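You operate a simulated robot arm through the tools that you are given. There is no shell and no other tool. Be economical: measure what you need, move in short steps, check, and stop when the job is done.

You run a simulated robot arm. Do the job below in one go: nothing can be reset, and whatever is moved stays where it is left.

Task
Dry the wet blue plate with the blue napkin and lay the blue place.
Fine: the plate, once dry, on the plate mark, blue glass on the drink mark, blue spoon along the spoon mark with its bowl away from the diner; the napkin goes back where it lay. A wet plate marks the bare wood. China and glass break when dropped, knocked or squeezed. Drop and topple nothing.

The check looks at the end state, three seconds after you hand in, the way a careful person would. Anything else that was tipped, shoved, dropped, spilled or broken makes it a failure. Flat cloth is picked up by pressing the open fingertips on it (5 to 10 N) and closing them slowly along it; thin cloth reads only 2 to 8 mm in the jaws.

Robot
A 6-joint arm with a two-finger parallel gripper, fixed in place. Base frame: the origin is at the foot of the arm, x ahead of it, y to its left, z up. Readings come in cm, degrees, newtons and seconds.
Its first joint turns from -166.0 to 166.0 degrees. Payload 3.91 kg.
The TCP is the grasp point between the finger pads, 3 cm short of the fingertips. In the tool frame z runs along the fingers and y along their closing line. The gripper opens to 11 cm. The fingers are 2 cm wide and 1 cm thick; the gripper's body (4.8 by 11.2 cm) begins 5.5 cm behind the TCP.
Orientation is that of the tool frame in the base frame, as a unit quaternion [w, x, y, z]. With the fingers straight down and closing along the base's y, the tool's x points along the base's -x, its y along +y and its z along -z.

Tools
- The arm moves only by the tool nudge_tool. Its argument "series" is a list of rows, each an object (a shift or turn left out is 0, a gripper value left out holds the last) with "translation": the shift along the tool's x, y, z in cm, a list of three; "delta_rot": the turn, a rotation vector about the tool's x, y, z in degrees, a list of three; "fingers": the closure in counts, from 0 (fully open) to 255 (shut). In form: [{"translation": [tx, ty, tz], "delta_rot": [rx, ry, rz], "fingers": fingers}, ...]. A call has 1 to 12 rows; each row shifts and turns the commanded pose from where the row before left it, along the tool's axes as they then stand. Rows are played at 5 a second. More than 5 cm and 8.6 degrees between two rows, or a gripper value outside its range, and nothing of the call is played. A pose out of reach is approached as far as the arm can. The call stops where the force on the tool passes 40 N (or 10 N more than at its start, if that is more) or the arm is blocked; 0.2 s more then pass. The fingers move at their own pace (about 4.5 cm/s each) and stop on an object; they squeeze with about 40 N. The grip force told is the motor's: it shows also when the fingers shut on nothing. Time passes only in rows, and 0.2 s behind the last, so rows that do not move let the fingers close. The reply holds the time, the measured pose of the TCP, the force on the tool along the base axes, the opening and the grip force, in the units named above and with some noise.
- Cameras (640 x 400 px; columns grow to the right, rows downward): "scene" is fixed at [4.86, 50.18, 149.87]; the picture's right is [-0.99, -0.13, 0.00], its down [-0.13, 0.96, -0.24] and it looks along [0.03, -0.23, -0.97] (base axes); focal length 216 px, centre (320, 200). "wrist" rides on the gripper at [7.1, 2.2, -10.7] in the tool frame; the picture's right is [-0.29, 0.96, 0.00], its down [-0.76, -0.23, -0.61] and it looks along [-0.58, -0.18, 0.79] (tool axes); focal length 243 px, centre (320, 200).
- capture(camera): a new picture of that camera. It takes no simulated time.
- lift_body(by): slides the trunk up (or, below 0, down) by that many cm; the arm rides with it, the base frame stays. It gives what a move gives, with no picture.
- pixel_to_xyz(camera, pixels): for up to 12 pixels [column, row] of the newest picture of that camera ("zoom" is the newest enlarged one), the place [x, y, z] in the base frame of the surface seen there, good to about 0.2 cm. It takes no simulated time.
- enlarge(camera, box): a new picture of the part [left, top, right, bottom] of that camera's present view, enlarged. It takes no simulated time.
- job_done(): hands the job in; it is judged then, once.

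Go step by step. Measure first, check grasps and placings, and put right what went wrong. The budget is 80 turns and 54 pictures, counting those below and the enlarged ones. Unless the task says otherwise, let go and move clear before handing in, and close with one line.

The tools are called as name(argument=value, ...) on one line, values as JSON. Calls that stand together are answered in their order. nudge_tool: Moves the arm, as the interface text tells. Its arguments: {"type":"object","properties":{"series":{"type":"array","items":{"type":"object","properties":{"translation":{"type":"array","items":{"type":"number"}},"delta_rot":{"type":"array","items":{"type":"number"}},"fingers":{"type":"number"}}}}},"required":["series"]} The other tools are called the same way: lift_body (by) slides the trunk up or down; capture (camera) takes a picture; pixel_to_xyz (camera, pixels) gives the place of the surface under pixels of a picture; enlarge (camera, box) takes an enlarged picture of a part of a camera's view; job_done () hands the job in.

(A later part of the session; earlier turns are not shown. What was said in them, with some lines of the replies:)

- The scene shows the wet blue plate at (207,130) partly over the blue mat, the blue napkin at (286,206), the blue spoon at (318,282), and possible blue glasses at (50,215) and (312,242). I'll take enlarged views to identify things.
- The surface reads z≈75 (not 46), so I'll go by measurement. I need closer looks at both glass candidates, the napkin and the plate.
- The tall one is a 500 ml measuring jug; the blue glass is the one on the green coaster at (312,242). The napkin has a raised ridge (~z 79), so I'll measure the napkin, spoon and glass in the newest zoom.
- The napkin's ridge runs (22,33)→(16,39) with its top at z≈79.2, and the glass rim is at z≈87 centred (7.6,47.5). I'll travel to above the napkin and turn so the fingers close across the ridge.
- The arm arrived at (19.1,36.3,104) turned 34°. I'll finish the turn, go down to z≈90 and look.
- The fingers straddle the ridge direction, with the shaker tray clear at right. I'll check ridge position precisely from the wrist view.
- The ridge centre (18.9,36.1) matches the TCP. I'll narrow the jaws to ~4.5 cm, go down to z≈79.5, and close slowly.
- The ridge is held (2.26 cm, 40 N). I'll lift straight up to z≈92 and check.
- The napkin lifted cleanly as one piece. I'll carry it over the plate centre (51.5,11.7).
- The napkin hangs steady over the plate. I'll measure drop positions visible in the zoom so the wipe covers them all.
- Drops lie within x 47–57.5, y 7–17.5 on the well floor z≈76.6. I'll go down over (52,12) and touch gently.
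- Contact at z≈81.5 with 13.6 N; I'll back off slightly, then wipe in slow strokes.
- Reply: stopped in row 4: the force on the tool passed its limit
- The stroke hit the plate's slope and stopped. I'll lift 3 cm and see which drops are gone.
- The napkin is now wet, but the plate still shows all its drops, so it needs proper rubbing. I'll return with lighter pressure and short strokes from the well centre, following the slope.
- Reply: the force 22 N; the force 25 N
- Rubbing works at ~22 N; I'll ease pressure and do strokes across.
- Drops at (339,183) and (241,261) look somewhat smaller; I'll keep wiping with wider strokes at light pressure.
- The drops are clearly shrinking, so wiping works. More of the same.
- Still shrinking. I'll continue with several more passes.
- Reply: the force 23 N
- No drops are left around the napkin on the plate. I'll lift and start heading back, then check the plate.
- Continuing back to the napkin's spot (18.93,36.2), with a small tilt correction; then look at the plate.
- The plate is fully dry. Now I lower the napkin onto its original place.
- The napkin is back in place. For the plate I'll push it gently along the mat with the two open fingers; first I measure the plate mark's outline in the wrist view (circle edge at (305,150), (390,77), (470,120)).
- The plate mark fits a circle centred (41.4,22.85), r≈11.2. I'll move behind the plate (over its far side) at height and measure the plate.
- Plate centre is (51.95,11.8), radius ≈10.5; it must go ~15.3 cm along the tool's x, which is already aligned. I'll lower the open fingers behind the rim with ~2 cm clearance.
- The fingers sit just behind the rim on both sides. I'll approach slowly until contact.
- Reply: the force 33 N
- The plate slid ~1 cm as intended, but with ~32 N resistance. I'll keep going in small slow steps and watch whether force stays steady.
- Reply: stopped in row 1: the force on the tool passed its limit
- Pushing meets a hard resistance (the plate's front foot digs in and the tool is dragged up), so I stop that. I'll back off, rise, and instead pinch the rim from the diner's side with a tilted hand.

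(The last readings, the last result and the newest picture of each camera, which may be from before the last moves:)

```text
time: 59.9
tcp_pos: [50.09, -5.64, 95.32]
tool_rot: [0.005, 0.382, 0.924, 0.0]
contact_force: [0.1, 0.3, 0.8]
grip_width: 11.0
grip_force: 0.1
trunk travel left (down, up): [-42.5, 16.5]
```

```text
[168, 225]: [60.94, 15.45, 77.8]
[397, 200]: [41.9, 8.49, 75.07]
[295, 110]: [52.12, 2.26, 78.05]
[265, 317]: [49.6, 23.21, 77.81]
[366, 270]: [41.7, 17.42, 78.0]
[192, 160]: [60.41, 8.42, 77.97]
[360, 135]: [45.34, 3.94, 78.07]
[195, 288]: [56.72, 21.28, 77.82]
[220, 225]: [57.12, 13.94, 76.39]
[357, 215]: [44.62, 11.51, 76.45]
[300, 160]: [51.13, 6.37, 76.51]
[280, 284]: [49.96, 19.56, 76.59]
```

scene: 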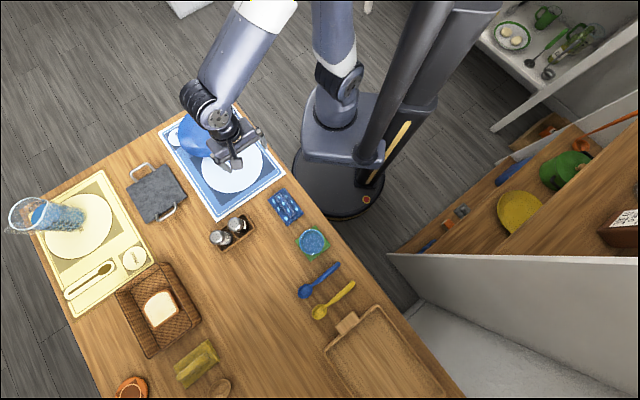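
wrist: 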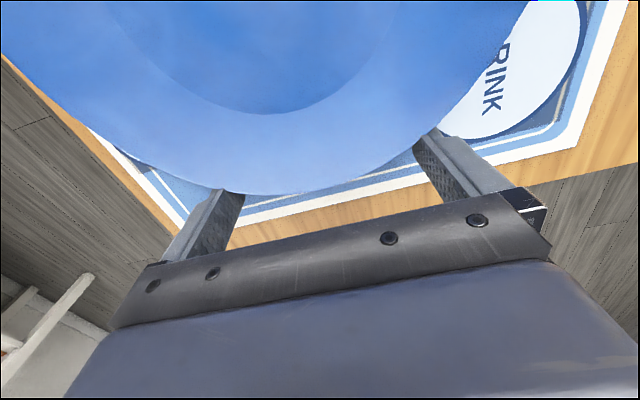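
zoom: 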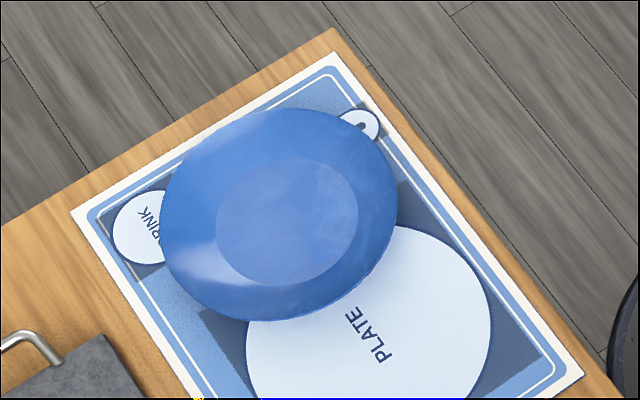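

The plate centre is now (50.8,12.8), level and intact. I'll turn the hand in the air: heading 25° from +y, fingers tilted to ~25° below horizontal.

nudge_tool(series=[{"delta_rot": [0, 0, -6.67]}, {"delta_rot": [0, 0, -6.67]}, {"delta_rot": [0, 0, -6.67]}, {"delta_rot": [-8.1, 0, 0]}, {"delta_rot": [-8.1, 0, 0]}, {"delta_rot": [-8.1, 0, 0]}, {"delta_rot": [-8.1, 0, 0]}, {"delta_rot": [-8.1, 0, 0]}, {"delta_rot": [-8.1, 0, 0]}, {"delta_rot": [-8.1, 0, 0]}, {"delta_rot": [-8.1, 0, 0]}, {"fingers": 218}])

capture(camera="scene")

capture(camera="wrist")

```text
time: 62.5
tcp_pos: [50.14, -5.51, 95.4]
tool_rot: [0.119, 0.179, 0.825, 0.523]
contact_force: [0.1, 0.5, -0.2]
grip_width: 7.5
grip_force: 0.0
trunk travel left (down, up): [-42.5, 16.5]
```

```text
22 pictures are left
```

scene: 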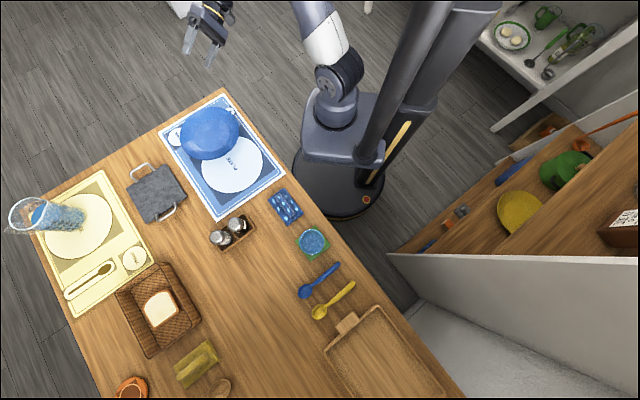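

```text
21 pictures are left
```

wrist: 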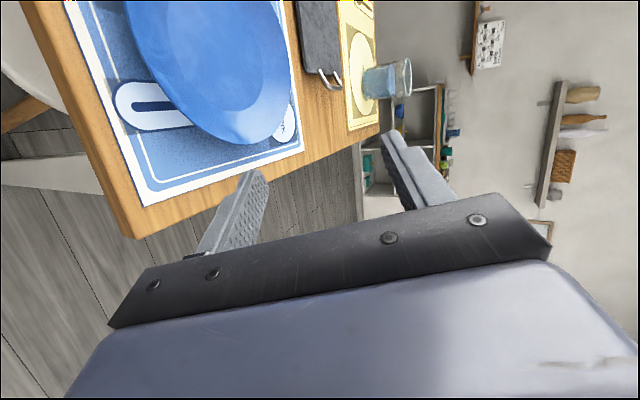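

The hand has the planned direction (z axis .384,.820,−.425). I'll move to the pre-grasp 6 cm short of the final point.

nudge_tool(series=[{"translation": [1.83, -3.3, 1.46]}, {"translation": [1.83, -3.3, 1.46]}, {"translation": [1.83, -3.3, 1.46]}, {"translation": [1.81, -3.31, 1.46]}, {}, {}])

capture(camera="wrist")

enlarge(camera="scene", box=[180, 70, 300, 145])

```text
time: 63.9
tcp_pos: [43.74, -2.87, 80.84]
tool_rot: [0.119, 0.18, 0.825, 0.523]
contact_force: [-0.5, -0.4, -0.9]
grip_width: 1.6
grip_force: 0.1
trunk travel left (down, up): [-42.5, 16.5]
```

```text
20 pictures are left
```

wrist: 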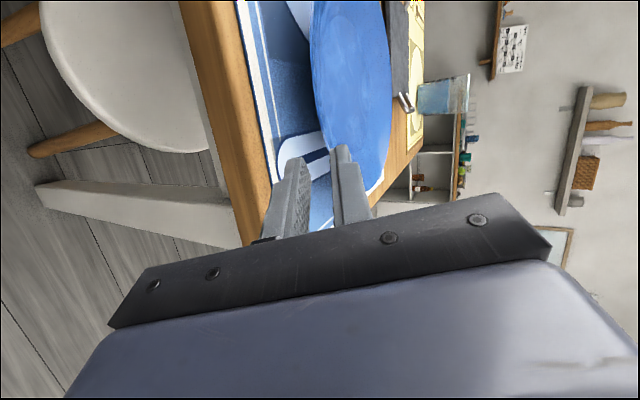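

```text
5.33 times, centred on (240, 108) of scene
```

zoom: 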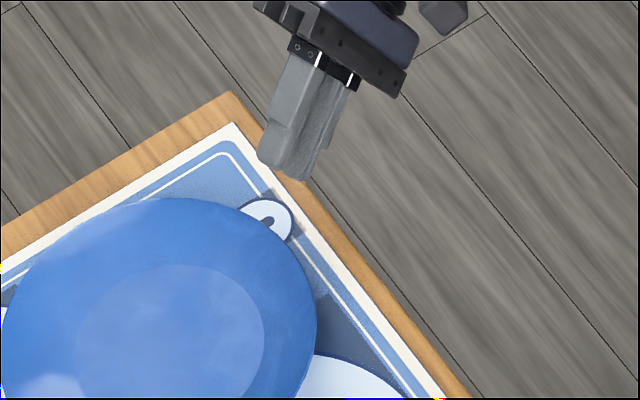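

Fingers point right at the rim. I'll measure the rim height near the pinch point before sliding in.

pixel_to_xyz(camera="zoom", pixels=[[240, 210], [258, 222], [275, 240], [225, 225], [245, 245], [225, 265], [200, 270], [300, 265]])

nudge_tool(series=[{"translation": [0, 0, 1]}, {"translation": [0, 0, 1]}, {"translation": [0, 0, 1]}, {"translation": [0, 0, 0.7]}, {}])

enlarge(camera="wrist", box=[240, 80, 440, 240])

```text
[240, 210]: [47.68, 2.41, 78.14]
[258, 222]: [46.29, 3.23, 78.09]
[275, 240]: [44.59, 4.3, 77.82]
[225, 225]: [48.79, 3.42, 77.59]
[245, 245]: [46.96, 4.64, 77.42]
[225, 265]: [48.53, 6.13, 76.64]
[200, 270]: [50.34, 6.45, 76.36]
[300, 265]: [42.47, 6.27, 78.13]
```

```text
time: 65.1
tcp_pos: [44.99, 0.32, 79.35]
tool_rot: [0.119, 0.18, 0.824, 0.523]
contact_force: [0.5, -0.4, 0.3]
grip_width: 1.6
grip_force: 0.0
trunk travel left (down, up): [-42.5, 16.5]
```

```text
2.50 times, centred on (340, 160) of wrist
```

zoom: 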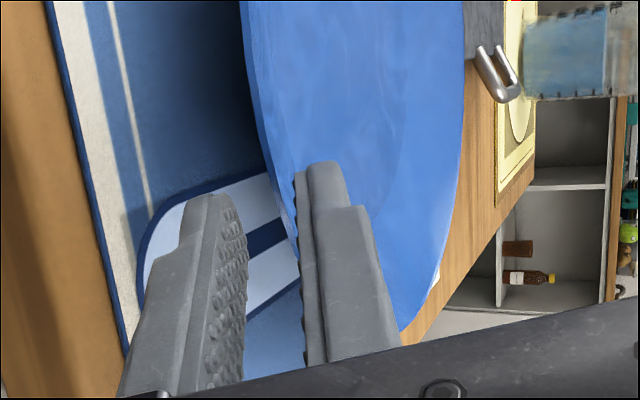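

The rim lies between the fingers, slightly nearer the upper one. I'll slide in 2.1 cm with a hair of upward shift.

nudge_tool(series=[{"translation": [0, 0.1, 0.6]}, {"translation": [0, 0, 0.6]}, {"translation": [0, 0, 0.5]}, {"translation": [0, 0, 0.4]}, {}])

enlarge(camera="wrist", box=[240, 80, 440, 240])

```text
time: 66.3
tcp_pos: [45.8, 1.91, 78.6]
tool_rot: [0.119, 0.179, 0.825, 0.522]
contact_force: [-0.7, -0.1, 0.0]
grip_width: 1.59
grip_force: 0.0
trunk travel left (down, up): [-42.5, 16.5]
```

```text
2.50 times, centred on (340, 160) of wrist
```

zoom: 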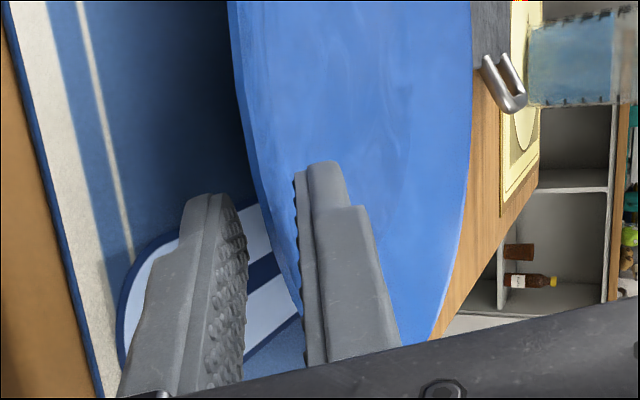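

No contact yet; I'll close slowly.

nudge_tool(series=[{"fingers": 224}, {"fingers": 230}, {"fingers": 234}, {"fingers": 238}, {}])

```text
time: 67.5
tcp_pos: [45.82, 2.07, 78.62]
tool_rot: [0.119, 0.179, 0.825, 0.522]
contact_force: [1.1, 1.4, 3.4]
grip_width: 0.94
grip_force: 2.4
trunk travel left (down, up): [-42.5, 16.5]
```

nudge_tool(series=[{"fingers": 242}, {"fingers": 246}, {"fingers": 250}, {}, {}])

```text
time: 68.7
tcp_pos: [45.96, 2.03, 78.67]
tool_rot: [0.12, 0.178, 0.825, 0.523]
contact_force: [5.3, 5.2, 18.7]
grip_width: 0.57
grip_force: 39.9
trunk travel left (down, up): [-42.5, 16.5]
```

Gripped at 0.57 cm; the tool is pushing down a bit, so I lift gently and check.

nudge_tool(series=[{"translation": [0, 0.18, -0.08]}, {"translation": [0, 0.18, -0.08]}, {"translation": [0, 0.18, -0.08]}, {}, {}])

capture(camera="wrist")

```text
time: 69.9
tcp_pos: [45.93, 2.06, 79.18]
tool_rot: [0.119, 0.18, 0.825, 0.523]
contact_force: [-0.3, 0.2, 0.2]
grip_width: 0.53
grip_force: 39.8
trunk travel left (down, up): [-42.5, 16.5]
```

```text
16 pictures are left
```

wrist: 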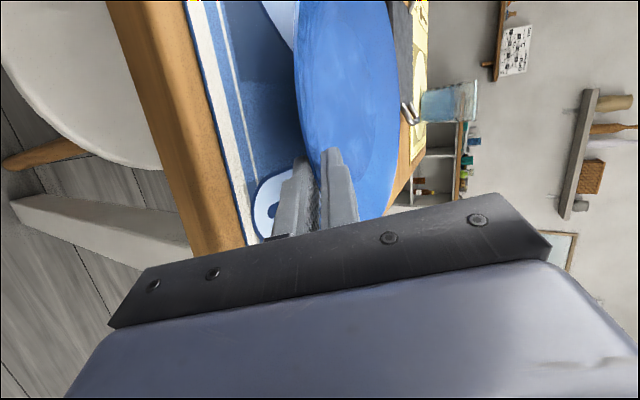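

Force is near zero now. Lift another 1.5 cm vertically and check with the scene camera.

nudge_tool(series=[{"translation": [0, 0.45, -0.21]}, {"translation": [0, 0.45, -0.21]}, {"translation": [0, 0.45, -0.21]}, {}, {}])

enlarge(camera="scene", box=[140, 70, 300, 180])

pixel_to_xyz(camera="zoom", pixels=[[168, 235], [397, 230], [265, 330], [366, 290], [192, 170], [195, 300], [290, 235], [230, 290], [360, 225]])

```text
time: 71.1
tcp_pos: [45.85, 2.07, 80.76]
tool_rot: [0.12, 0.18, 0.825, 0.523]
contact_force: [-0.4, -0.2, -2.9]
grip_width: 0.54
grip_force: 40.0
trunk travel left (down, up): [-42.5, 16.5]
```

```text
3.64 times, centred on (220, 125) of scene
```

zoom: 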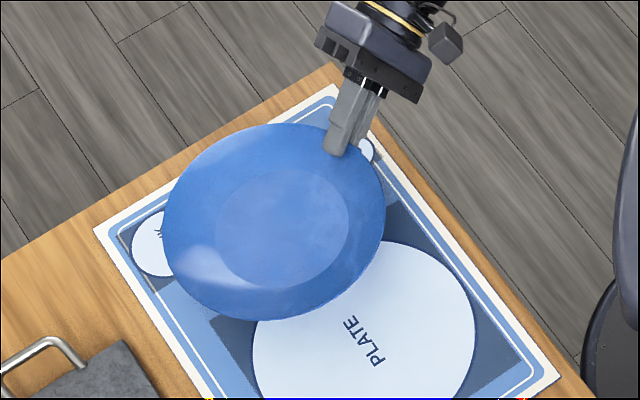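

```text
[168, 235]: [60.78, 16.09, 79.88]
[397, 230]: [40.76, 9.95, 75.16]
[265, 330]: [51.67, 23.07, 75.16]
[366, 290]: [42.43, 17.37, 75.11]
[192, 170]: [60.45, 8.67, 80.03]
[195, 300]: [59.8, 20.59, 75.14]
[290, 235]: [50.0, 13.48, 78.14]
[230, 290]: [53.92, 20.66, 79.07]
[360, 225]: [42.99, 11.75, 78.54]
```

The plate is held level ~2 cm up (rim z≈80). I'll carry it to above the mark: base shift (−9.35,+10.0).

nudge_tool(series=[{"translation": [0.7, 0.13, 0.25]}, {"translation": [1.27, 0.23, 0.46]}, {"translation": [1.27, 0.23, 0.46]}, {"translation": [1.27, 0.23, 0.46]}, {"translation": [1.27, 0.23, 0.46]}, {"translation": [1.27, 0.23, 0.46]}, {"translation": [1.27, 0.23, 0.46]}, {"translation": [1.27, 0.23, 0.46]}, {"translation": [1.27, 0.23, 0.46]}, {"translation": [1.27, 0.23, 0.46]}, {"translation": [0.56, 0.09, 0.23]}, {}])

enlarge(camera="scene", box=[150, 90, 310, 220])

```text
time: 73.7
tcp_pos: [36.42, 12.18, 80.77]
tool_rot: [0.119, 0.18, 0.825, 0.522]
contact_force: [0.1, 0.2, -4.4]
grip_width: 0.53
grip_force: 39.8
trunk travel left (down, up): [-42.5, 16.5]
```

```text
3.08 times, centred on (230, 155) of scene
```

zoom: 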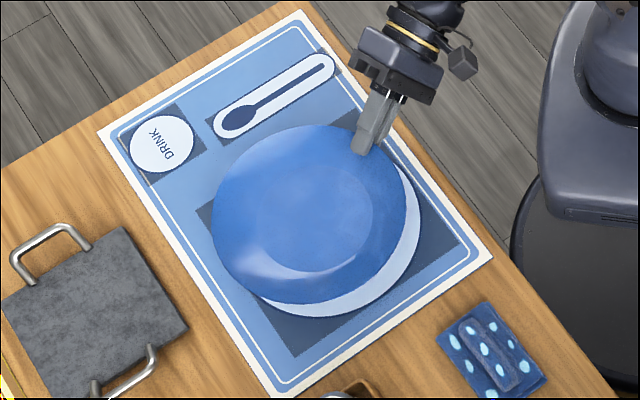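

The plate is over the mark, raised. I'll measure its rim against the mark's visible edge and the drink/spoon marks.

pixel_to_xyz(camera="zoom", pixels=[[214, 220], [404, 220], [320, 128], [290, 302], [255, 213], [373, 213], [320, 160], [300, 272], [419, 215], [400, 270], [350, 312], [270, 300]])

pixel_to_xyz(camera="zoom", pixels=[[131, 145], [194, 145], [162, 115], [162, 174], [240, 117], [225, 120], [255, 107], [320, 68], [331, 62], [216, 130], [345, 295]])

```text
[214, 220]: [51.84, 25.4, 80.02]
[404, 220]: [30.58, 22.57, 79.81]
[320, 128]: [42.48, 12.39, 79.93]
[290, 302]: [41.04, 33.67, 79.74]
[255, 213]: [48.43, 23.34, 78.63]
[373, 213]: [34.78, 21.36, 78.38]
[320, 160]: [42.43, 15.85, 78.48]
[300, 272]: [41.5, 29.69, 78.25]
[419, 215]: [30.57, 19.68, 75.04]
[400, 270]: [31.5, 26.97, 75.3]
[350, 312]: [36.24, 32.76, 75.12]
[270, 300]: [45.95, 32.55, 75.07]
```

```text
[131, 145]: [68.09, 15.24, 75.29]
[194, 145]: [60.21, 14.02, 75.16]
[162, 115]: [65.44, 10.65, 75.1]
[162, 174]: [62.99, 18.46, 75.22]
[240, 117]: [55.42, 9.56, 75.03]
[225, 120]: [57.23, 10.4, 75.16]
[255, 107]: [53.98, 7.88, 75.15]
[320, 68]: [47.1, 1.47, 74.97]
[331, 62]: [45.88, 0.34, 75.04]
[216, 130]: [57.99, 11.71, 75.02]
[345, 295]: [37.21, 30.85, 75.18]
```

Plate centre ≈(41.6,22.9), within 0.2 cm of the mark centre. Lowering slowly.

nudge_tool(series=[{"translation": [0.15, -0.36, 0.17]}, {"translation": [0, -0.36, 0.17]}, {"translation": [0, -0.36, 0.17]}, {"translation": [0, -0.27, 0.13]}, {"translation": [0, -0.18, 0.085]}, {}])

```text
time: 75.1
tcp_pos: [36.27, 12.01, 78.77]
tool_rot: [0.119, 0.181, 0.825, 0.522]
contact_force: [1.4, -0.7, -2.1]
grip_width: 0.56
grip_force: 40.0
trunk travel left (down, up): [-42.5, 16.5]
```

nudge_tool(series=[{"translation": [0, -0.09, 0.04]}, {"translation": [0, -0.09, 0.04]}, {}])

```text
time: 75.9
tcp_pos: [36.26, 12.0, 78.71]
tool_rot: [0.119, 0.179, 0.824, 0.524]
contact_force: [-2.4, -1.7, 15.9]
grip_width: 0.56
grip_force: 40.2
trunk travel left (down, up): [-42.5, 16.5]
```

The plate has touched down. I'll ease up a touch, open slowly, and withdraw along the finger axis.

nudge_tool(series=[{"translation": [0, 0.08, -0.03]}, {"fingers": 240}, {"fingers": 230}, {"fingers": 222}, {"fingers": 216}, {}, {}])

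nudge_tool(series=[{"translation": [0, 0, -0.5]}, {"translation": [0, 0, -0.7]}, {"translation": [0, 0, -1]}, {"translation": [0, 0, -2]}, {"translation": [0, 2, -3]}, {"translation": [0, 3, -3]}, {"translation": [0, 4, -2]}, {}])

enlarge(camera="scene", box=[150, 90, 310, 220])

pixel_to_xyz(camera="zoom", pixels=[[214, 226], [406, 226], [320, 138], [290, 310], [257, 223], [373, 223], [320, 168], [300, 280], [413, 205], [418, 230], [360, 306]])

```text
time: 77.5
tcp_pos: [36.29, 12.11, 78.87]
tool_rot: [0.119, 0.179, 0.825, 0.522]
contact_force: [-0.7, 0.2, -0.1]
grip_width: 1.68
grip_force: 0.1
trunk travel left (down, up): [-42.5, 16.5]
```

```text
time: 79.3
tcp_pos: [33.34, 5.53, 92.26]
tool_rot: [0.119, 0.18, 0.825, 0.523]
contact_force: [-0.3, -0.3, 0.5]
grip_width: 1.69
grip_force: 0.1
trunk travel left (down, up): [-42.5, 16.5]
```

```text
3.08 times, centred on (230, 155) of scene
```

zoom: 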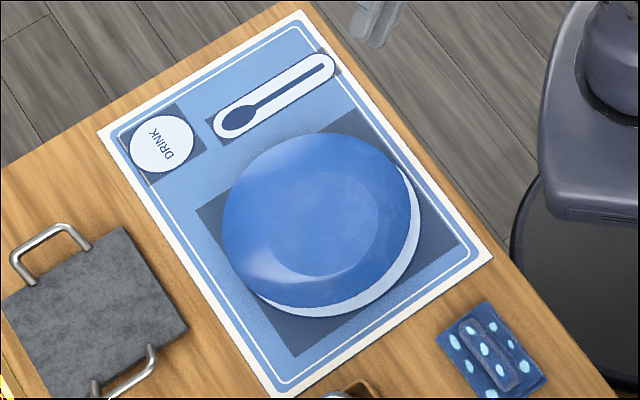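

```text
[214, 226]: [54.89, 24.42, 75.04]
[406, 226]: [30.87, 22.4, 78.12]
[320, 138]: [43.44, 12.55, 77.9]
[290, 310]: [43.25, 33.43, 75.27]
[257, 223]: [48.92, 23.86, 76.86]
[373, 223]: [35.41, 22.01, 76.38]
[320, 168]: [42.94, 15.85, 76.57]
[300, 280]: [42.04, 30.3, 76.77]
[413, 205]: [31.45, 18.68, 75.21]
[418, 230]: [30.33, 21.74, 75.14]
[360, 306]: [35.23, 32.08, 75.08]
```

The plate sits centred on the mark within ~0.3 cm, dry and level. Next the spoon (before the glass): I'll untilt the hand and turn the yaw so fingers close across the spoon.

nudge_tool(series=[{"delta_rot": [8.1, 0, 0]}, {"delta_rot": [8.1, 0, 0]}, {"delta_rot": [8.1, 0, 0]}, {"delta_rot": [8.1, 0, 0]}, {"delta_rot": [8.1, 0, 0]}, {"delta_rot": [8.1, 0, 0]}, {"delta_rot": [8.1, 0, 0]}, {"delta_rot": [8.3, 0, 0]}, {"translation": [0, 0, -3], "fingers": 162}, {}])

```text
time: 81.5
tcp_pos: [33.25, 5.59, 95.25]
tool_rot: [0.005, 0.216, 0.976, -0.003]
contact_force: [1.0, 0.0, 0.1]
grip_width: 4.01
grip_force: 0.2
trunk travel left (down, up): [-42.5, 16.5]
```

Tool is nearly vertical; now travel to above the spoon.

nudge_tool(series=[{"translation": [4.0, 2.87, 0]}, {"translation": [4.0, 2.87, 0]}, {"translation": [4.0, 2.87, 0]}, {"translation": [4.0, 2.87, 0]}, {"translation": [4.0, 2.87, 0]}, {"translation": [4.0, 2.87, 0]}, {"translation": [4.0, 2.87, 0]}, {"translation": [4.0, 2.87, 0]}, {"translation": [4.0, 2.87, 0]}, {"translation": [4.0, 2.87, 0]}, {"translation": [4.0, 2.87, 0]}, {"delta_rot": [-0.21, 0.64, 0]}])

nudge_tool(series=[{"delta_rot": [0, 0, -7.9]}, {"delta_rot": [0, 0, -7.9]}, {"delta_rot": [0, 0, -7.9]}, {"delta_rot": [0, 0, -7.9]}, {"delta_rot": [0, 0, -7.9]}, {"delta_rot": [0, 0, -7.9]}, {"delta_rot": [0, 0, -7.9]}, {"delta_rot": [0, 0, -7.9]}, {"delta_rot": [0, 0, -7.8]}, {}])

capture(camera="wrist")

```text
time: 84.1
tcp_pos: [6.37, 52.92, 94.68]
tool_rot: [0.0, 0.216, 0.976, 0.001]
contact_force: [-0.4, -0.3, -0.7]
grip_width: 4.02
grip_force: 0.1
trunk travel left (down, up): [-42.5, 16.5]
```

```text
time: 86.3
tcp_pos: [6.81, 52.77, 94.74]
tool_rot: [0.0, -0.392, 0.92, 0.001]
contact_force: [-0.2, 0.3, 0.1]
grip_width: 4.02
grip_force: 0.1
trunk travel left (down, up): [-42.5, 16.5]
```

```text
12 pictures are left
```

wrist: 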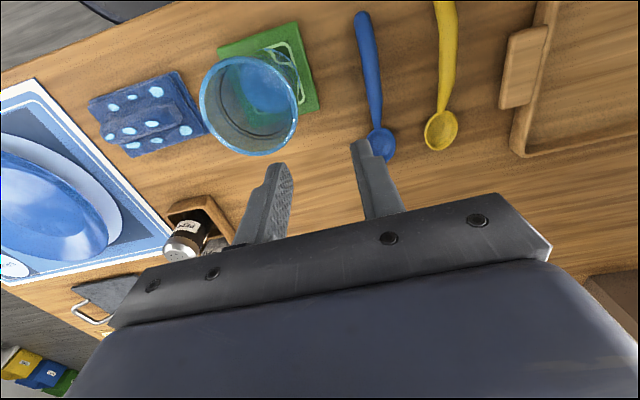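

The spoon and glass (upright, empty) are well seen. I'll measure spoon handle points and glass rim in this view.

pixel_to_xyz(camera="wrist", pixels=[[361, 18], [364, 40], [369, 65], [373, 90], [376, 115], [380, 140], [445, 60], [447, 20], [202, 105], [297, 105], [250, 58], [248, 153]])

```text
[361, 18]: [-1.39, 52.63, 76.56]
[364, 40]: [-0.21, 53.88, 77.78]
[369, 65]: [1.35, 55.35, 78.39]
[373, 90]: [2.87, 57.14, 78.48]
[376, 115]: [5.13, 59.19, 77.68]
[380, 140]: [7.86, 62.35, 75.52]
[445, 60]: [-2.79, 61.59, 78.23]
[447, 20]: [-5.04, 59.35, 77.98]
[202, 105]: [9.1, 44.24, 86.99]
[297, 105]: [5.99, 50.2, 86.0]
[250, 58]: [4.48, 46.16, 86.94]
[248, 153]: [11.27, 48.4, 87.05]
```

Spoon axis is aligned with the tool; grasp point (3.4,57.6,78.4). Shift over it, then descend.

nudge_tool(series=[{"translation": [-0.6, 2.8, 0]}, {"translation": [-0.55, 2.87, 0]}, {"translation": [0, 0, 4]}, {"translation": [0, 0, 4]}, {"translation": [0, 0, 4]}, {"translation": [0, 0, 2]}, {"translation": [0, 0, 1]}, {"translation": [0, 0, 0.7]}, {}])

capture(camera="wrist")

```text
time: 88.3
tcp_pos: [3.28, 57.65, 79.02]
tool_rot: [0.0, -0.392, 0.92, 0.001]
contact_force: [-0.8, 0.1, 0.0]
grip_width: 4.02
grip_force: 0.0
trunk travel left (down, up): [-42.5, 16.5]
```

```text
11 pictures are left
```

wrist: 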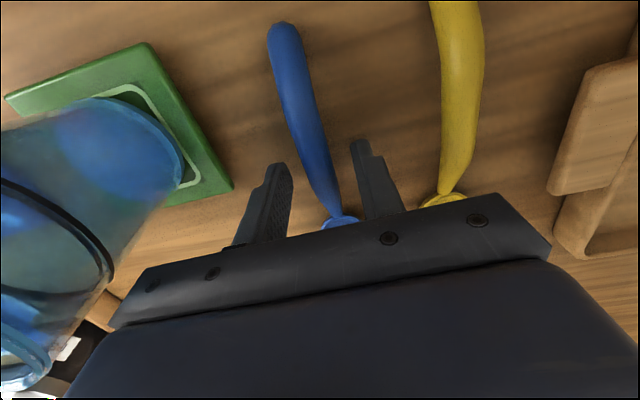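

The fingers straddle the handle. Lower slightly and close.

nudge_tool(series=[{"translation": [0, 0, 0.35], "fingers": 190}, {"fingers": 215}, {"fingers": 232}, {"fingers": 245}, {"fingers": 255}, {}, {}])

nudge_tool(series=[{"translation": [0, 0, -0.5]}, {"translation": [0, 0, -1.5]}, {"translation": [0, 0, -4]}, {"translation": [0, 0, -5]}, {"translation": [0, 0, -5]}, {}])

capture(camera="wrist")

```text
time: 89.9
tcp_pos: [3.33, 57.5, 78.58]
tool_rot: [0.0, -0.391, 0.92, 0.002]
contact_force: [-0.6, 0.0, 0.2]
grip_width: 1.53
grip_force: 39.6
trunk travel left (down, up): [-42.5, 16.5]
```

```text
time: 91.3
tcp_pos: [3.43, 57.34, 94.98]
tool_rot: [-0.001, -0.391, 0.921, 0.001]
contact_force: [0.8, -1.0, -0.4]
grip_width: 1.51
grip_force: 39.6
trunk travel left (down, up): [-42.5, 16.5]
```

```text
10 pictures are left
```

wrist: 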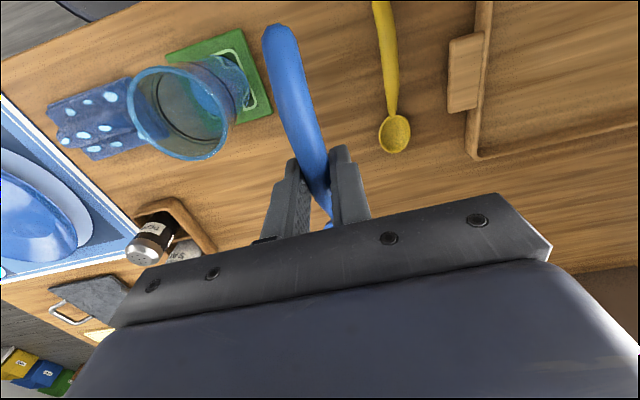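

Spoon held (1.51 cm). I'll carry it to the spoon mark; target TCP (51.1,5.4) with a +2.8° yaw.

nudge_tool(series=[{"translation": [0.29, -4.7, 0]}, {"translation": [0.29, -4.7, 0]}, {"translation": [0.29, -4.7, 0]}, {"translation": [0.29, -4.7, 0]}, {"translation": [0.29, -4.7, 0]}, {"translation": [0.29, -4.7, 0]}, {"translation": [0.29, -4.7, 0]}, {"translation": [0.29, -4.7, 0]}, {"translation": [0.29, -4.7, 0]}, {"translation": [0.29, -4.7, 0]}, {"translation": [0.29, -4.7, 0]}, {"translation": [0.29, -4.7, 0]}])

nudge_tool(series=[{"translation": [0.29, -4.7, 0]}, {"translation": [0.29, -4.7, 0]}, {"translation": [0.29, -4.6, 0]}, {"delta_rot": [0, 0, 2.8]}, {}, {}])

capture(camera="wrist")

```text
time: 93.9
tcp_pos: [41.63, 15.99, 94.57]
tool_rot: [0.0, -0.391, 0.92, 0.001]
contact_force: [0.0, 0.8, -0.4]
grip_width: 1.51
grip_force: 39.8
trunk travel left (down, up): [-42.5, 16.5]
```

```text
time: 95.3
tcp_pos: [51.3, 5.34, 94.47]
tool_rot: [0.0, -0.369, 0.929, 0.001]
contact_force: [-0.2, 0.8, -0.9]
grip_width: 1.49
grip_force: 40.6
trunk travel left (down, up): [-42.5, 16.5]
```

```text
9 pictures are left
```

wrist: 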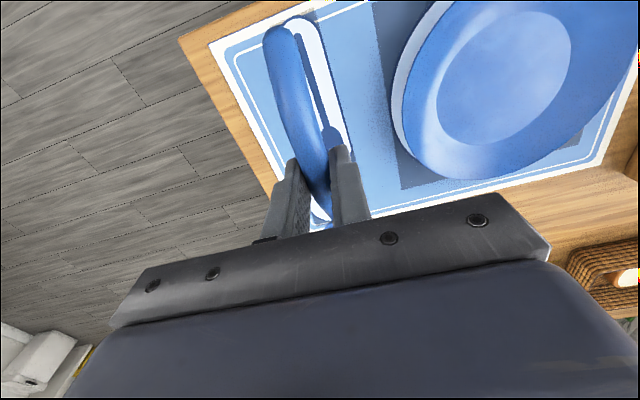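

The spoon looks parallel to the mark. I'll verify the mark's centre line with points in this view.

pixel_to_xyz(camera="wrist", pixels=[[302, 42], [312, 75], [322, 107], [329, 130], [212, 48], [240, 105], [270, 165], [300, 22], [278, 45], [290, 90]])

```text
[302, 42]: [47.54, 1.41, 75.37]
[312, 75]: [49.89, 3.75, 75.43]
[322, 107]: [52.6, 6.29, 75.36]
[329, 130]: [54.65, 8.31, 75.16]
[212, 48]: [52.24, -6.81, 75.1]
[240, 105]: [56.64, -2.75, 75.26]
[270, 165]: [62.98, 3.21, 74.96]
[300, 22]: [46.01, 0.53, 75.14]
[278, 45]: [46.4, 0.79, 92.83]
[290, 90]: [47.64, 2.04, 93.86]
```

The mark line heads 44° and passes just ~0.25 cm off; I'll correct that and lower the spoon.

nudge_tool(series=[{"translation": [0, -0.25, 4], "delta_rot": [0, 0, -0.4]}, {"translation": [0, 0, 4]}, {"translation": [0, 0, 4]}, {"translation": [0, 0, 2]}, {"translation": [0, 0, 1]}, {"translation": [0, 0, 0.4]}, {}])

```text
time: 96.9
tcp_pos: [51.21, 5.31, 79.14]
tool_rot: [0.0, -0.372, 0.928, 0.002]
contact_force: [-0.2, -0.5, 0.4]
grip_width: 1.51
grip_force: 40.3
trunk travel left (down, up): [-42.5, 16.5]
```

nudge_tool(series=[{"translation": [0, 0, 0.15]}, {"translation": [0, 0, 0.1]}, {"translation": [0, 0, 0.08]}, {}])

```text
time: 97.9
tcp_pos: [51.26, 5.25, 78.83]
tool_rot: [0.0, -0.373, 0.928, 0.0]
contact_force: [0.8, 0.3, 6.8]
grip_width: 1.51
grip_force: 40.0
trunk travel left (down, up): [-42.5, 16.5]
```

Contact (6.8 N up), so the spoon rests. Open and rise.

nudge_tool(series=[{"fingers": 235}, {"fingers": 220}, {"fingers": 200}, {"fingers": 170}, {}, {"translation": [0, 0, -2]}, {"translation": [0, 0, -4]}, {"translation": [0, 0, -5]}, {"translation": [0, 0, -5]}, {"translation": [0, 4.5, 0]}, {"translation": [0, 4.5, 0]}, {"translation": [0, 4.5, 0]}])

enlarge(camera="scene", box=[150, 80, 310, 190])

```text
time: 100.5
tcp_pos: [42.06, 15.38, 94.95]
tool_rot: [0.0, -0.372, 0.928, 0.001]
contact_force: [0.2, -0.3, 0.8]
grip_width: 3.69
grip_force: 0.1
trunk travel left (down, up): [-42.5, 16.5]
```

```text
3.64 times, centred on (230, 135) of scene
```

zoom: 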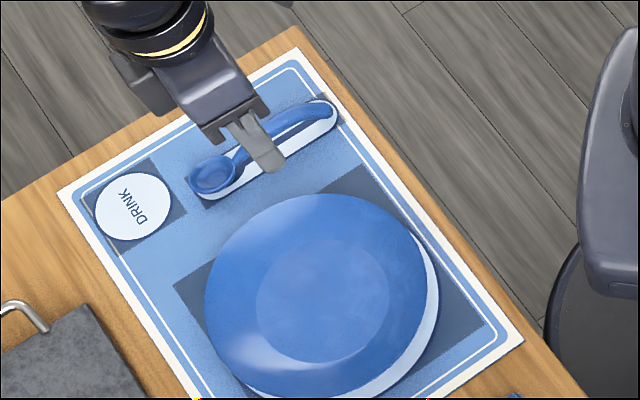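

The spoon is laid with bowl away from the diner; bowl at (213,178). I'll measure it against the mark line.

pixel_to_xyz(camera="zoom", pixels=[[213, 176], [192, 178], [234, 172], [205, 197], [240, 185], [328, 107], [300, 117], [336, 120], [213, 160], [213, 192]])

```text
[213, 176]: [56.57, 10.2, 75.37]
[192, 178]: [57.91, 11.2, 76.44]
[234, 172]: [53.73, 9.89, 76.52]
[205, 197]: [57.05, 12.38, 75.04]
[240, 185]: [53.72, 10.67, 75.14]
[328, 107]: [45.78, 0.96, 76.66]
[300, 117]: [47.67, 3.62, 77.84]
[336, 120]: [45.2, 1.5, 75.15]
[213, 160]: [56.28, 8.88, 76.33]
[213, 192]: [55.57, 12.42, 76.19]
```

Spoon's bowl is on the mark; I'll recheck the handle once the hand is out of view. Now moving to above the glass with fingers open.

nudge_tool(series=[{"translation": [0.28, 4.69, -0.3], "fingers": 0}, {"translation": [0.28, 4.69, -0.3]}, {"translation": [0.28, 4.69, -0.3]}, {"translation": [0.28, 4.69, -0.3]}, {"translation": [0.28, 4.69, -0.3]}, {"translation": [0.28, 4.69, -0.3]}, {"translation": [0.28, 4.69, -0.3]}, {"translation": [0.28, 4.69, -0.3]}, {"translation": [0.28, 4.69, -0.3]}, {"translation": [0.28, 4.69, -0.3]}, {}, {}])

capture(camera="wrist")

enlarge(camera="scene", box=[160, 85, 270, 155])

```text
time: 103.1
tcp_pos: [7.37, 47.05, 97.88]
tool_rot: [-0.001, -0.373, 0.928, 0.001]
contact_force: [0.2, 0.9, -0.2]
grip_width: 10.99
grip_force: 0.1
trunk travel left (down, up): [-42.5, 16.5]
```

```text
7 pictures are left
```

wrist: 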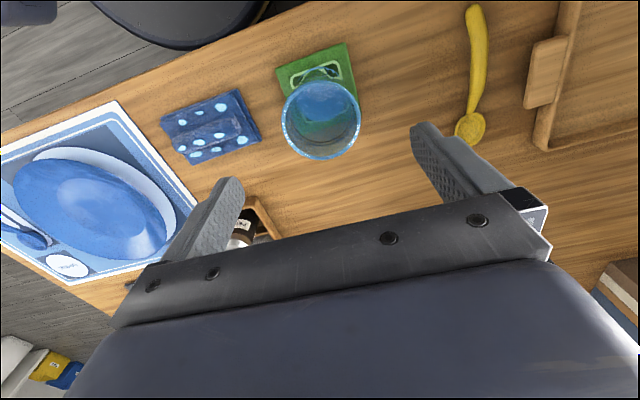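

```text
5.71 times, centred on (215, 120) of scene
```

zoom: 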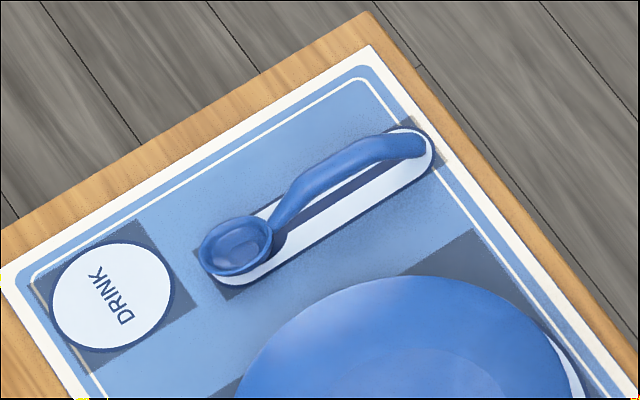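

The spoon lies in the mark (arch parallax bends it visually). I'll measure its ends, the mark's edges, and the glass rim.

pixel_to_xyz(camera="zoom", pixels=[[202, 248], [272, 240], [238, 222], [240, 274], [238, 247], [422, 146], [330, 220], [433, 160], [245, 283], [400, 130], [210, 228], [112, 296]])

pixel_to_xyz(camera="wrist", pixels=[[283, 120], [360, 118], [320, 82], [322, 158], [295, 140], [350, 145], [290, 65], [345, 50]])

```text
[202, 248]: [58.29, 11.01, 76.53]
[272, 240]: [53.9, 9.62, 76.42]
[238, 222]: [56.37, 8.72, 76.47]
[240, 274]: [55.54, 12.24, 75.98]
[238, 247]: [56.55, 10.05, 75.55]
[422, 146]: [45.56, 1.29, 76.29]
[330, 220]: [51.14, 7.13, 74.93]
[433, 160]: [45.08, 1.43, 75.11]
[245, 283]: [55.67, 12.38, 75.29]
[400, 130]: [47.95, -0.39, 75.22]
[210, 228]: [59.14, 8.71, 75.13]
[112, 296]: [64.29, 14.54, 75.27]
```

```text
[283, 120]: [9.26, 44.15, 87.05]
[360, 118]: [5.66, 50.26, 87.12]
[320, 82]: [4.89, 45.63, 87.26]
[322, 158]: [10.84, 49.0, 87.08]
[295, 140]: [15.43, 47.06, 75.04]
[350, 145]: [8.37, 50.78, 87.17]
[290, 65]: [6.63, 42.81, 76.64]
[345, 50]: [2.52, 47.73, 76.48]
```

Spoon is well within its mark. Glass centre is (7.65,47.25), rim z 87.1; I'll centre and lower the open fingers around it.

nudge_tool(series=[{"translation": [-0.34, -0.05, 2]}, {"translation": [0, 0, 3]}, {"translation": [0, 0, 3]}, {"translation": [0, 0, 2.5]}, {"translation": [0, 0, 2]}, {"translation": [0, 0, 1.5]}, {"translation": [0, 0, 0.9]}, {}])

capture(camera="wrist")

```text
time: 104.9
tcp_pos: [7.68, 47.41, 82.93]
tool_rot: [0.0, -0.372, 0.928, 0.0]
contact_force: [0.4, -0.2, 0.3]
grip_width: 11.0
grip_force: 0.1
trunk travel left (down, up): [-42.5, 16.5]
```

```text
5 pictures are left
```

wrist: 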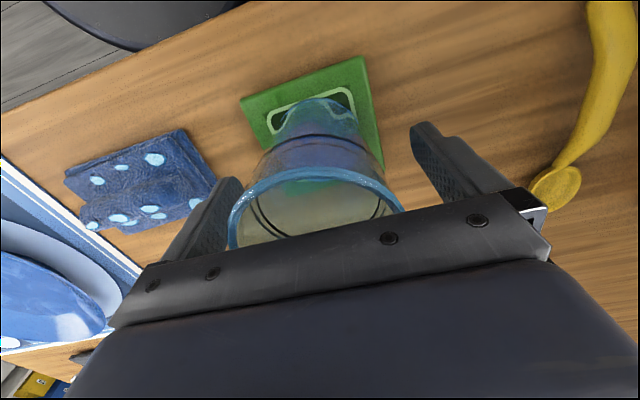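

The glass stands between the fingers. Closing in small increments.

nudge_tool(series=[{"fingers": 50}, {"fingers": 70}, {"fingers": 80}, {"fingers": 85}, {"fingers": 88}, {}])

```text
time: 106.3
tcp_pos: [7.7, 47.42, 82.92]
tool_rot: [0.0, -0.372, 0.928, 0.0]
contact_force: [0.3, -0.1, 0.7]
grip_width: 7.23
grip_force: 0.1
trunk travel left (down, up): [-42.5, 16.5]
```

nudge_tool(series=[{"fingers": 91}, {"fingers": 94}, {"fingers": 97}, {}])

```text
time: 107.3
tcp_pos: [7.83, 47.39, 83.01]
tool_rot: [0.0, -0.372, 0.928, 0.0]
contact_force: [1.2, -0.7, 0.5]
grip_width: 7.1
grip_force: 40.3
trunk travel left (down, up): [-42.5, 16.5]
```

It's at full 40 N at 7.1 cm; I'll ease the command to get a softer hold.

nudge_tool(series=[{"fingers": 93}, {}, {}])

```text
time: 108.1
tcp_pos: [7.73, 47.45, 82.93]
tool_rot: [0.0, -0.372, 0.928, 0.001]
contact_force: [-0.8, 0.0, 0.4]
grip_width: 7.1
grip_force: 39.8
trunk travel left (down, up): [-42.5, 16.5]
```

Grip always settles at 40 N and the glass is fine. Lift vertically.

nudge_tool(series=[{"translation": [0, 0, -0.5]}, {"translation": [0, 0, -1.5]}, {"translation": [0, 0, -2.5]}, {"translation": [0, 0, -3]}, {"translation": [0, 0, -3]}, {"translation": [0, 0, -2]}, {"translation": [0, 0, -1]}, {}])

nudge_tool(series=[{"translation": [-0.5, -1.75, 0]}, {"translation": [-0.9, -3.14, 0]}, {"translation": [-1.1, -3.84, 0]}, {"translation": [-1.1, -3.84, 0]}, {"translation": [-1.1, -3.84, 0]}, {"translation": [-1.1, -3.84, 0]}, {"translation": [-1.1, -3.84, 0]}, {"translation": [-1.1, -3.84, 0]}, {"translation": [-1.1, -3.84, 0]}, {"translation": [-1.1, -3.84, 0]}, {"translation": [-0.9, -3.14, 0]}, {"translation": [-0.5, -1.75, 0]}])

```text
time: 109.9
tcp_pos: [7.85, 47.36, 96.39]
tool_rot: [-0.001, -0.372, 0.928, 0.0]
contact_force: [0.8, 0.1, -2.3]
grip_width: 7.11
grip_force: 39.5
trunk travel left (down, up): [-42.5, 16.5]
```

```text
time: 112.5
tcp_pos: [44.09, 26.17, 96.27]
tool_rot: [0.0, -0.372, 0.928, 0.001]
contact_force: [0.0, -0.7, -1.6]
grip_width: 7.12
grip_force: 39.7
trunk travel left (down, up): [-42.5, 16.5]
```

Glass held. Continue to above the drink mark and look.

nudge_tool(series=[{"translation": [-0.5, -1.75, 0]}, {"translation": [-0.9, -3.16, 0]}, {"translation": [-1.0, -3.51, 0]}, {"translation": [-1.0, -3.51, 0]}, {"translation": [-1.0, -3.51, 0]}, {"translation": [-0.9, -3.16, 0]}, {"translation": [-0.7, -2.45, 0]}, {"translation": [-0.38, -1.35, 0]}, {}, {}])

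enlarge(camera="scene", box=[140, 80, 260, 180])

```text
time: 114.7
tcp_pos: [64.26, 14.22, 96.29]
tool_rot: [0.0, -0.372, 0.928, 0.001]
contact_force: [0.5, 0.3, -2.3]
grip_width: 7.09
grip_force: 40.0
trunk travel left (down, up): [-42.5, 16.5]
```

```text
4.00 times, centred on (200, 130) of scene
```

zoom: 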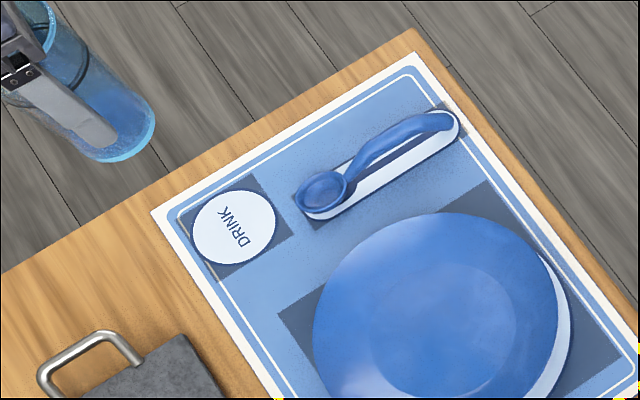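

Positioned; I'll lower the glass over the mark (expected touch-down at TCP z≈81.7).

nudge_tool(series=[{"translation": [-0.2, 0.2, 2]}, {"translation": [0, 0, 3]}, {"translation": [0, 0, 3]}, {"translation": [0, 0, 2.5]}, {"translation": [0, 0, 1.5]}, {"translation": [0, 0, 1]}, {"translation": [0, 0, 0.5]}, {}])

enlarge(camera="scene", box=[160, 85, 250, 155])

```text
time: 116.5
tcp_pos: [64.21, 14.51, 82.65]
tool_rot: [-0.001, -0.372, 0.928, 0.0]
contact_force: [0.5, -0.5, -2.0]
grip_width: 7.09
grip_force: 40.0
trunk travel left (down, up): [-42.5, 16.5]
```

```text
5.71 times, centred on (205, 120) of scene
```

zoom: 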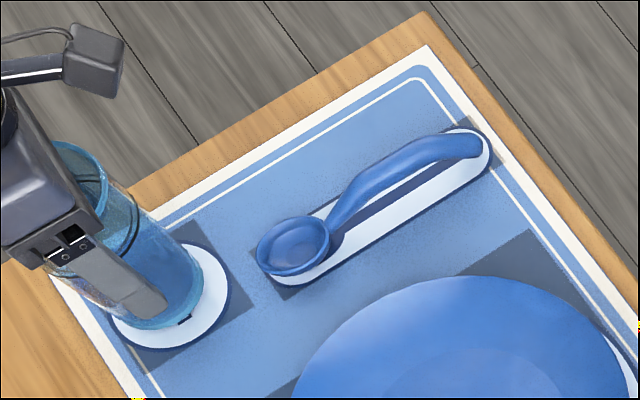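

The base is nearly centred on the mark, ~1 cm up. Lowering in small steps.

nudge_tool(series=[{"translation": [0, 0, 0.3]}, {"translation": [0, 0, 0.2]}, {"translation": [0, 0, 0.15]}, {"translation": [0, 0, 0.1]}, {}])

```text
time: 117.7
tcp_pos: [64.13, 14.63, 82.08]
tool_rot: [0.0, -0.372, 0.928, 0.0]
contact_force: [-0.5, 0.0, -1.6]
grip_width: 7.13
grip_force: 40.3
trunk travel left (down, up): [-42.5, 16.5]
```

nudge_tool(series=[{"translation": [0, 0, 0.1]}, {"translation": [0, 0, 0.1]}, {"translation": [0, 0, 0.1]}, {}])

```text
time: 118.7
tcp_pos: [64.17, 14.69, 81.75]
tool_rot: [0.0, -0.372, 0.928, 0.0]
contact_force: [-0.2, -0.4, -2.0]
grip_width: 7.1
grip_force: 40.0
trunk travel left (down, up): [-42.5, 16.5]
```

nudge_tool(series=[{"translation": [0, 0, 0.08]}, {"translation": [0, 0, 0.06]}, {}])

```text
time: 119.5
tcp_pos: [64.18, 14.43, 81.75]
tool_rot: [0.0, -0.372, 0.928, 0.001]
contact_force: [-0.1, 0.7, -1.3]
grip_width: 7.13
grip_force: 39.5
trunk travel left (down, up): [-42.5, 16.5]
```

nudge_tool(series=[{"translation": [0, 0, 0.06]}, {"translation": [0, 0, 0.06]}, {}])

```text
time: 120.3
tcp_pos: [64.11, 14.6, 81.54]
tool_rot: [-0.001, -0.373, 0.928, 0.001]
contact_force: [0.3, -0.9, -1.4]
grip_width: 7.09
grip_force: 39.9
trunk travel left (down, up): [-42.5, 16.5]
```

nudge_tool(series=[{"translation": [0, 0, 0.07]}, {"translation": [0, 0, 0.07]}, {}])

```text
time: 121.1
tcp_pos: [64.02, 14.51, 81.64]
tool_rot: [0.001, -0.372, 0.928, 0.001]
contact_force: [0.1, -1.9, 9.8]
grip_width: 7.12
grip_force: 40.0
trunk travel left (down, up): [-42.5, 16.5]
```

Touch-down. Ease slightly, open step by step, then rise straight up.

nudge_tool(series=[{"translation": [0, 0, -0.06]}, {"fingers": 88}, {"fingers": 84}, {"fingers": 75}, {"fingers": 55}, {"fingers": 20}, {"fingers": 0}, {}, {}])

nudge_tool(series=[{"translation": [0, 0, -1]}, {"translation": [0, 0, -2]}, {"translation": [0, 0, -3]}, {"translation": [0, 0, -4]}, {"translation": [0, 0, -4]}, {"translation": [0, 0, -3]}, {"translation": [0, -4, 0]}, {"translation": [0, -4.5, 0]}, {"translation": [0, -4.5, 0]}, {}])

enlarge(camera="scene", box=[150, 80, 310, 230])

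```text
time: 123.1
tcp_pos: [64.17, 14.47, 81.39]
tool_rot: [0.0, -0.372, 0.928, 0.0]
contact_force: [-0.5, -0.7, 0.6]
grip_width: 10.98
grip_force: 0.1
trunk travel left (down, up): [-42.5, 16.5]
```

```text
time: 125.3
tcp_pos: [72.58, 4.87, 98.66]
tool_rot: [-0.001, -0.372, 0.928, 0.002]
contact_force: [-0.6, -0.4, 0.2]
grip_width: 10.98
grip_force: 0.2
out of reach, approached as far as the arm can: row 9
trunk travel left (down, up): [-42.5, 16.5]
```

```text
2.67 times, centred on (230, 155) of scene
```

zoom: 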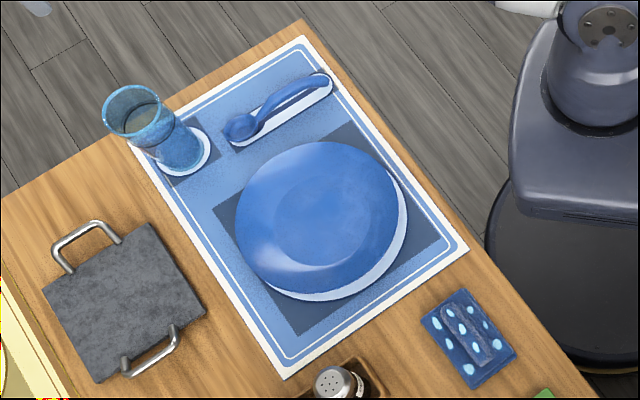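

The final view shows the dry plate on its mark, the glass upright on the drink mark, the spoon along its mark with the bowl away from the diner, and the napkin back in its place. The hand is clear, so I'm handing in.

job_done()

```text
The job is handed in.
```

I dried the blue plate and laid the blue place: plate, glass and spoon are on their marks and the napkin is back where it lay. I saw nothing tipped, spilled or broken. The plate is about 0.3 cm off the centre of its mark, the spoon's handle end sits about 0.5 cm off the mark's line, and the napkin is damp from the drying.
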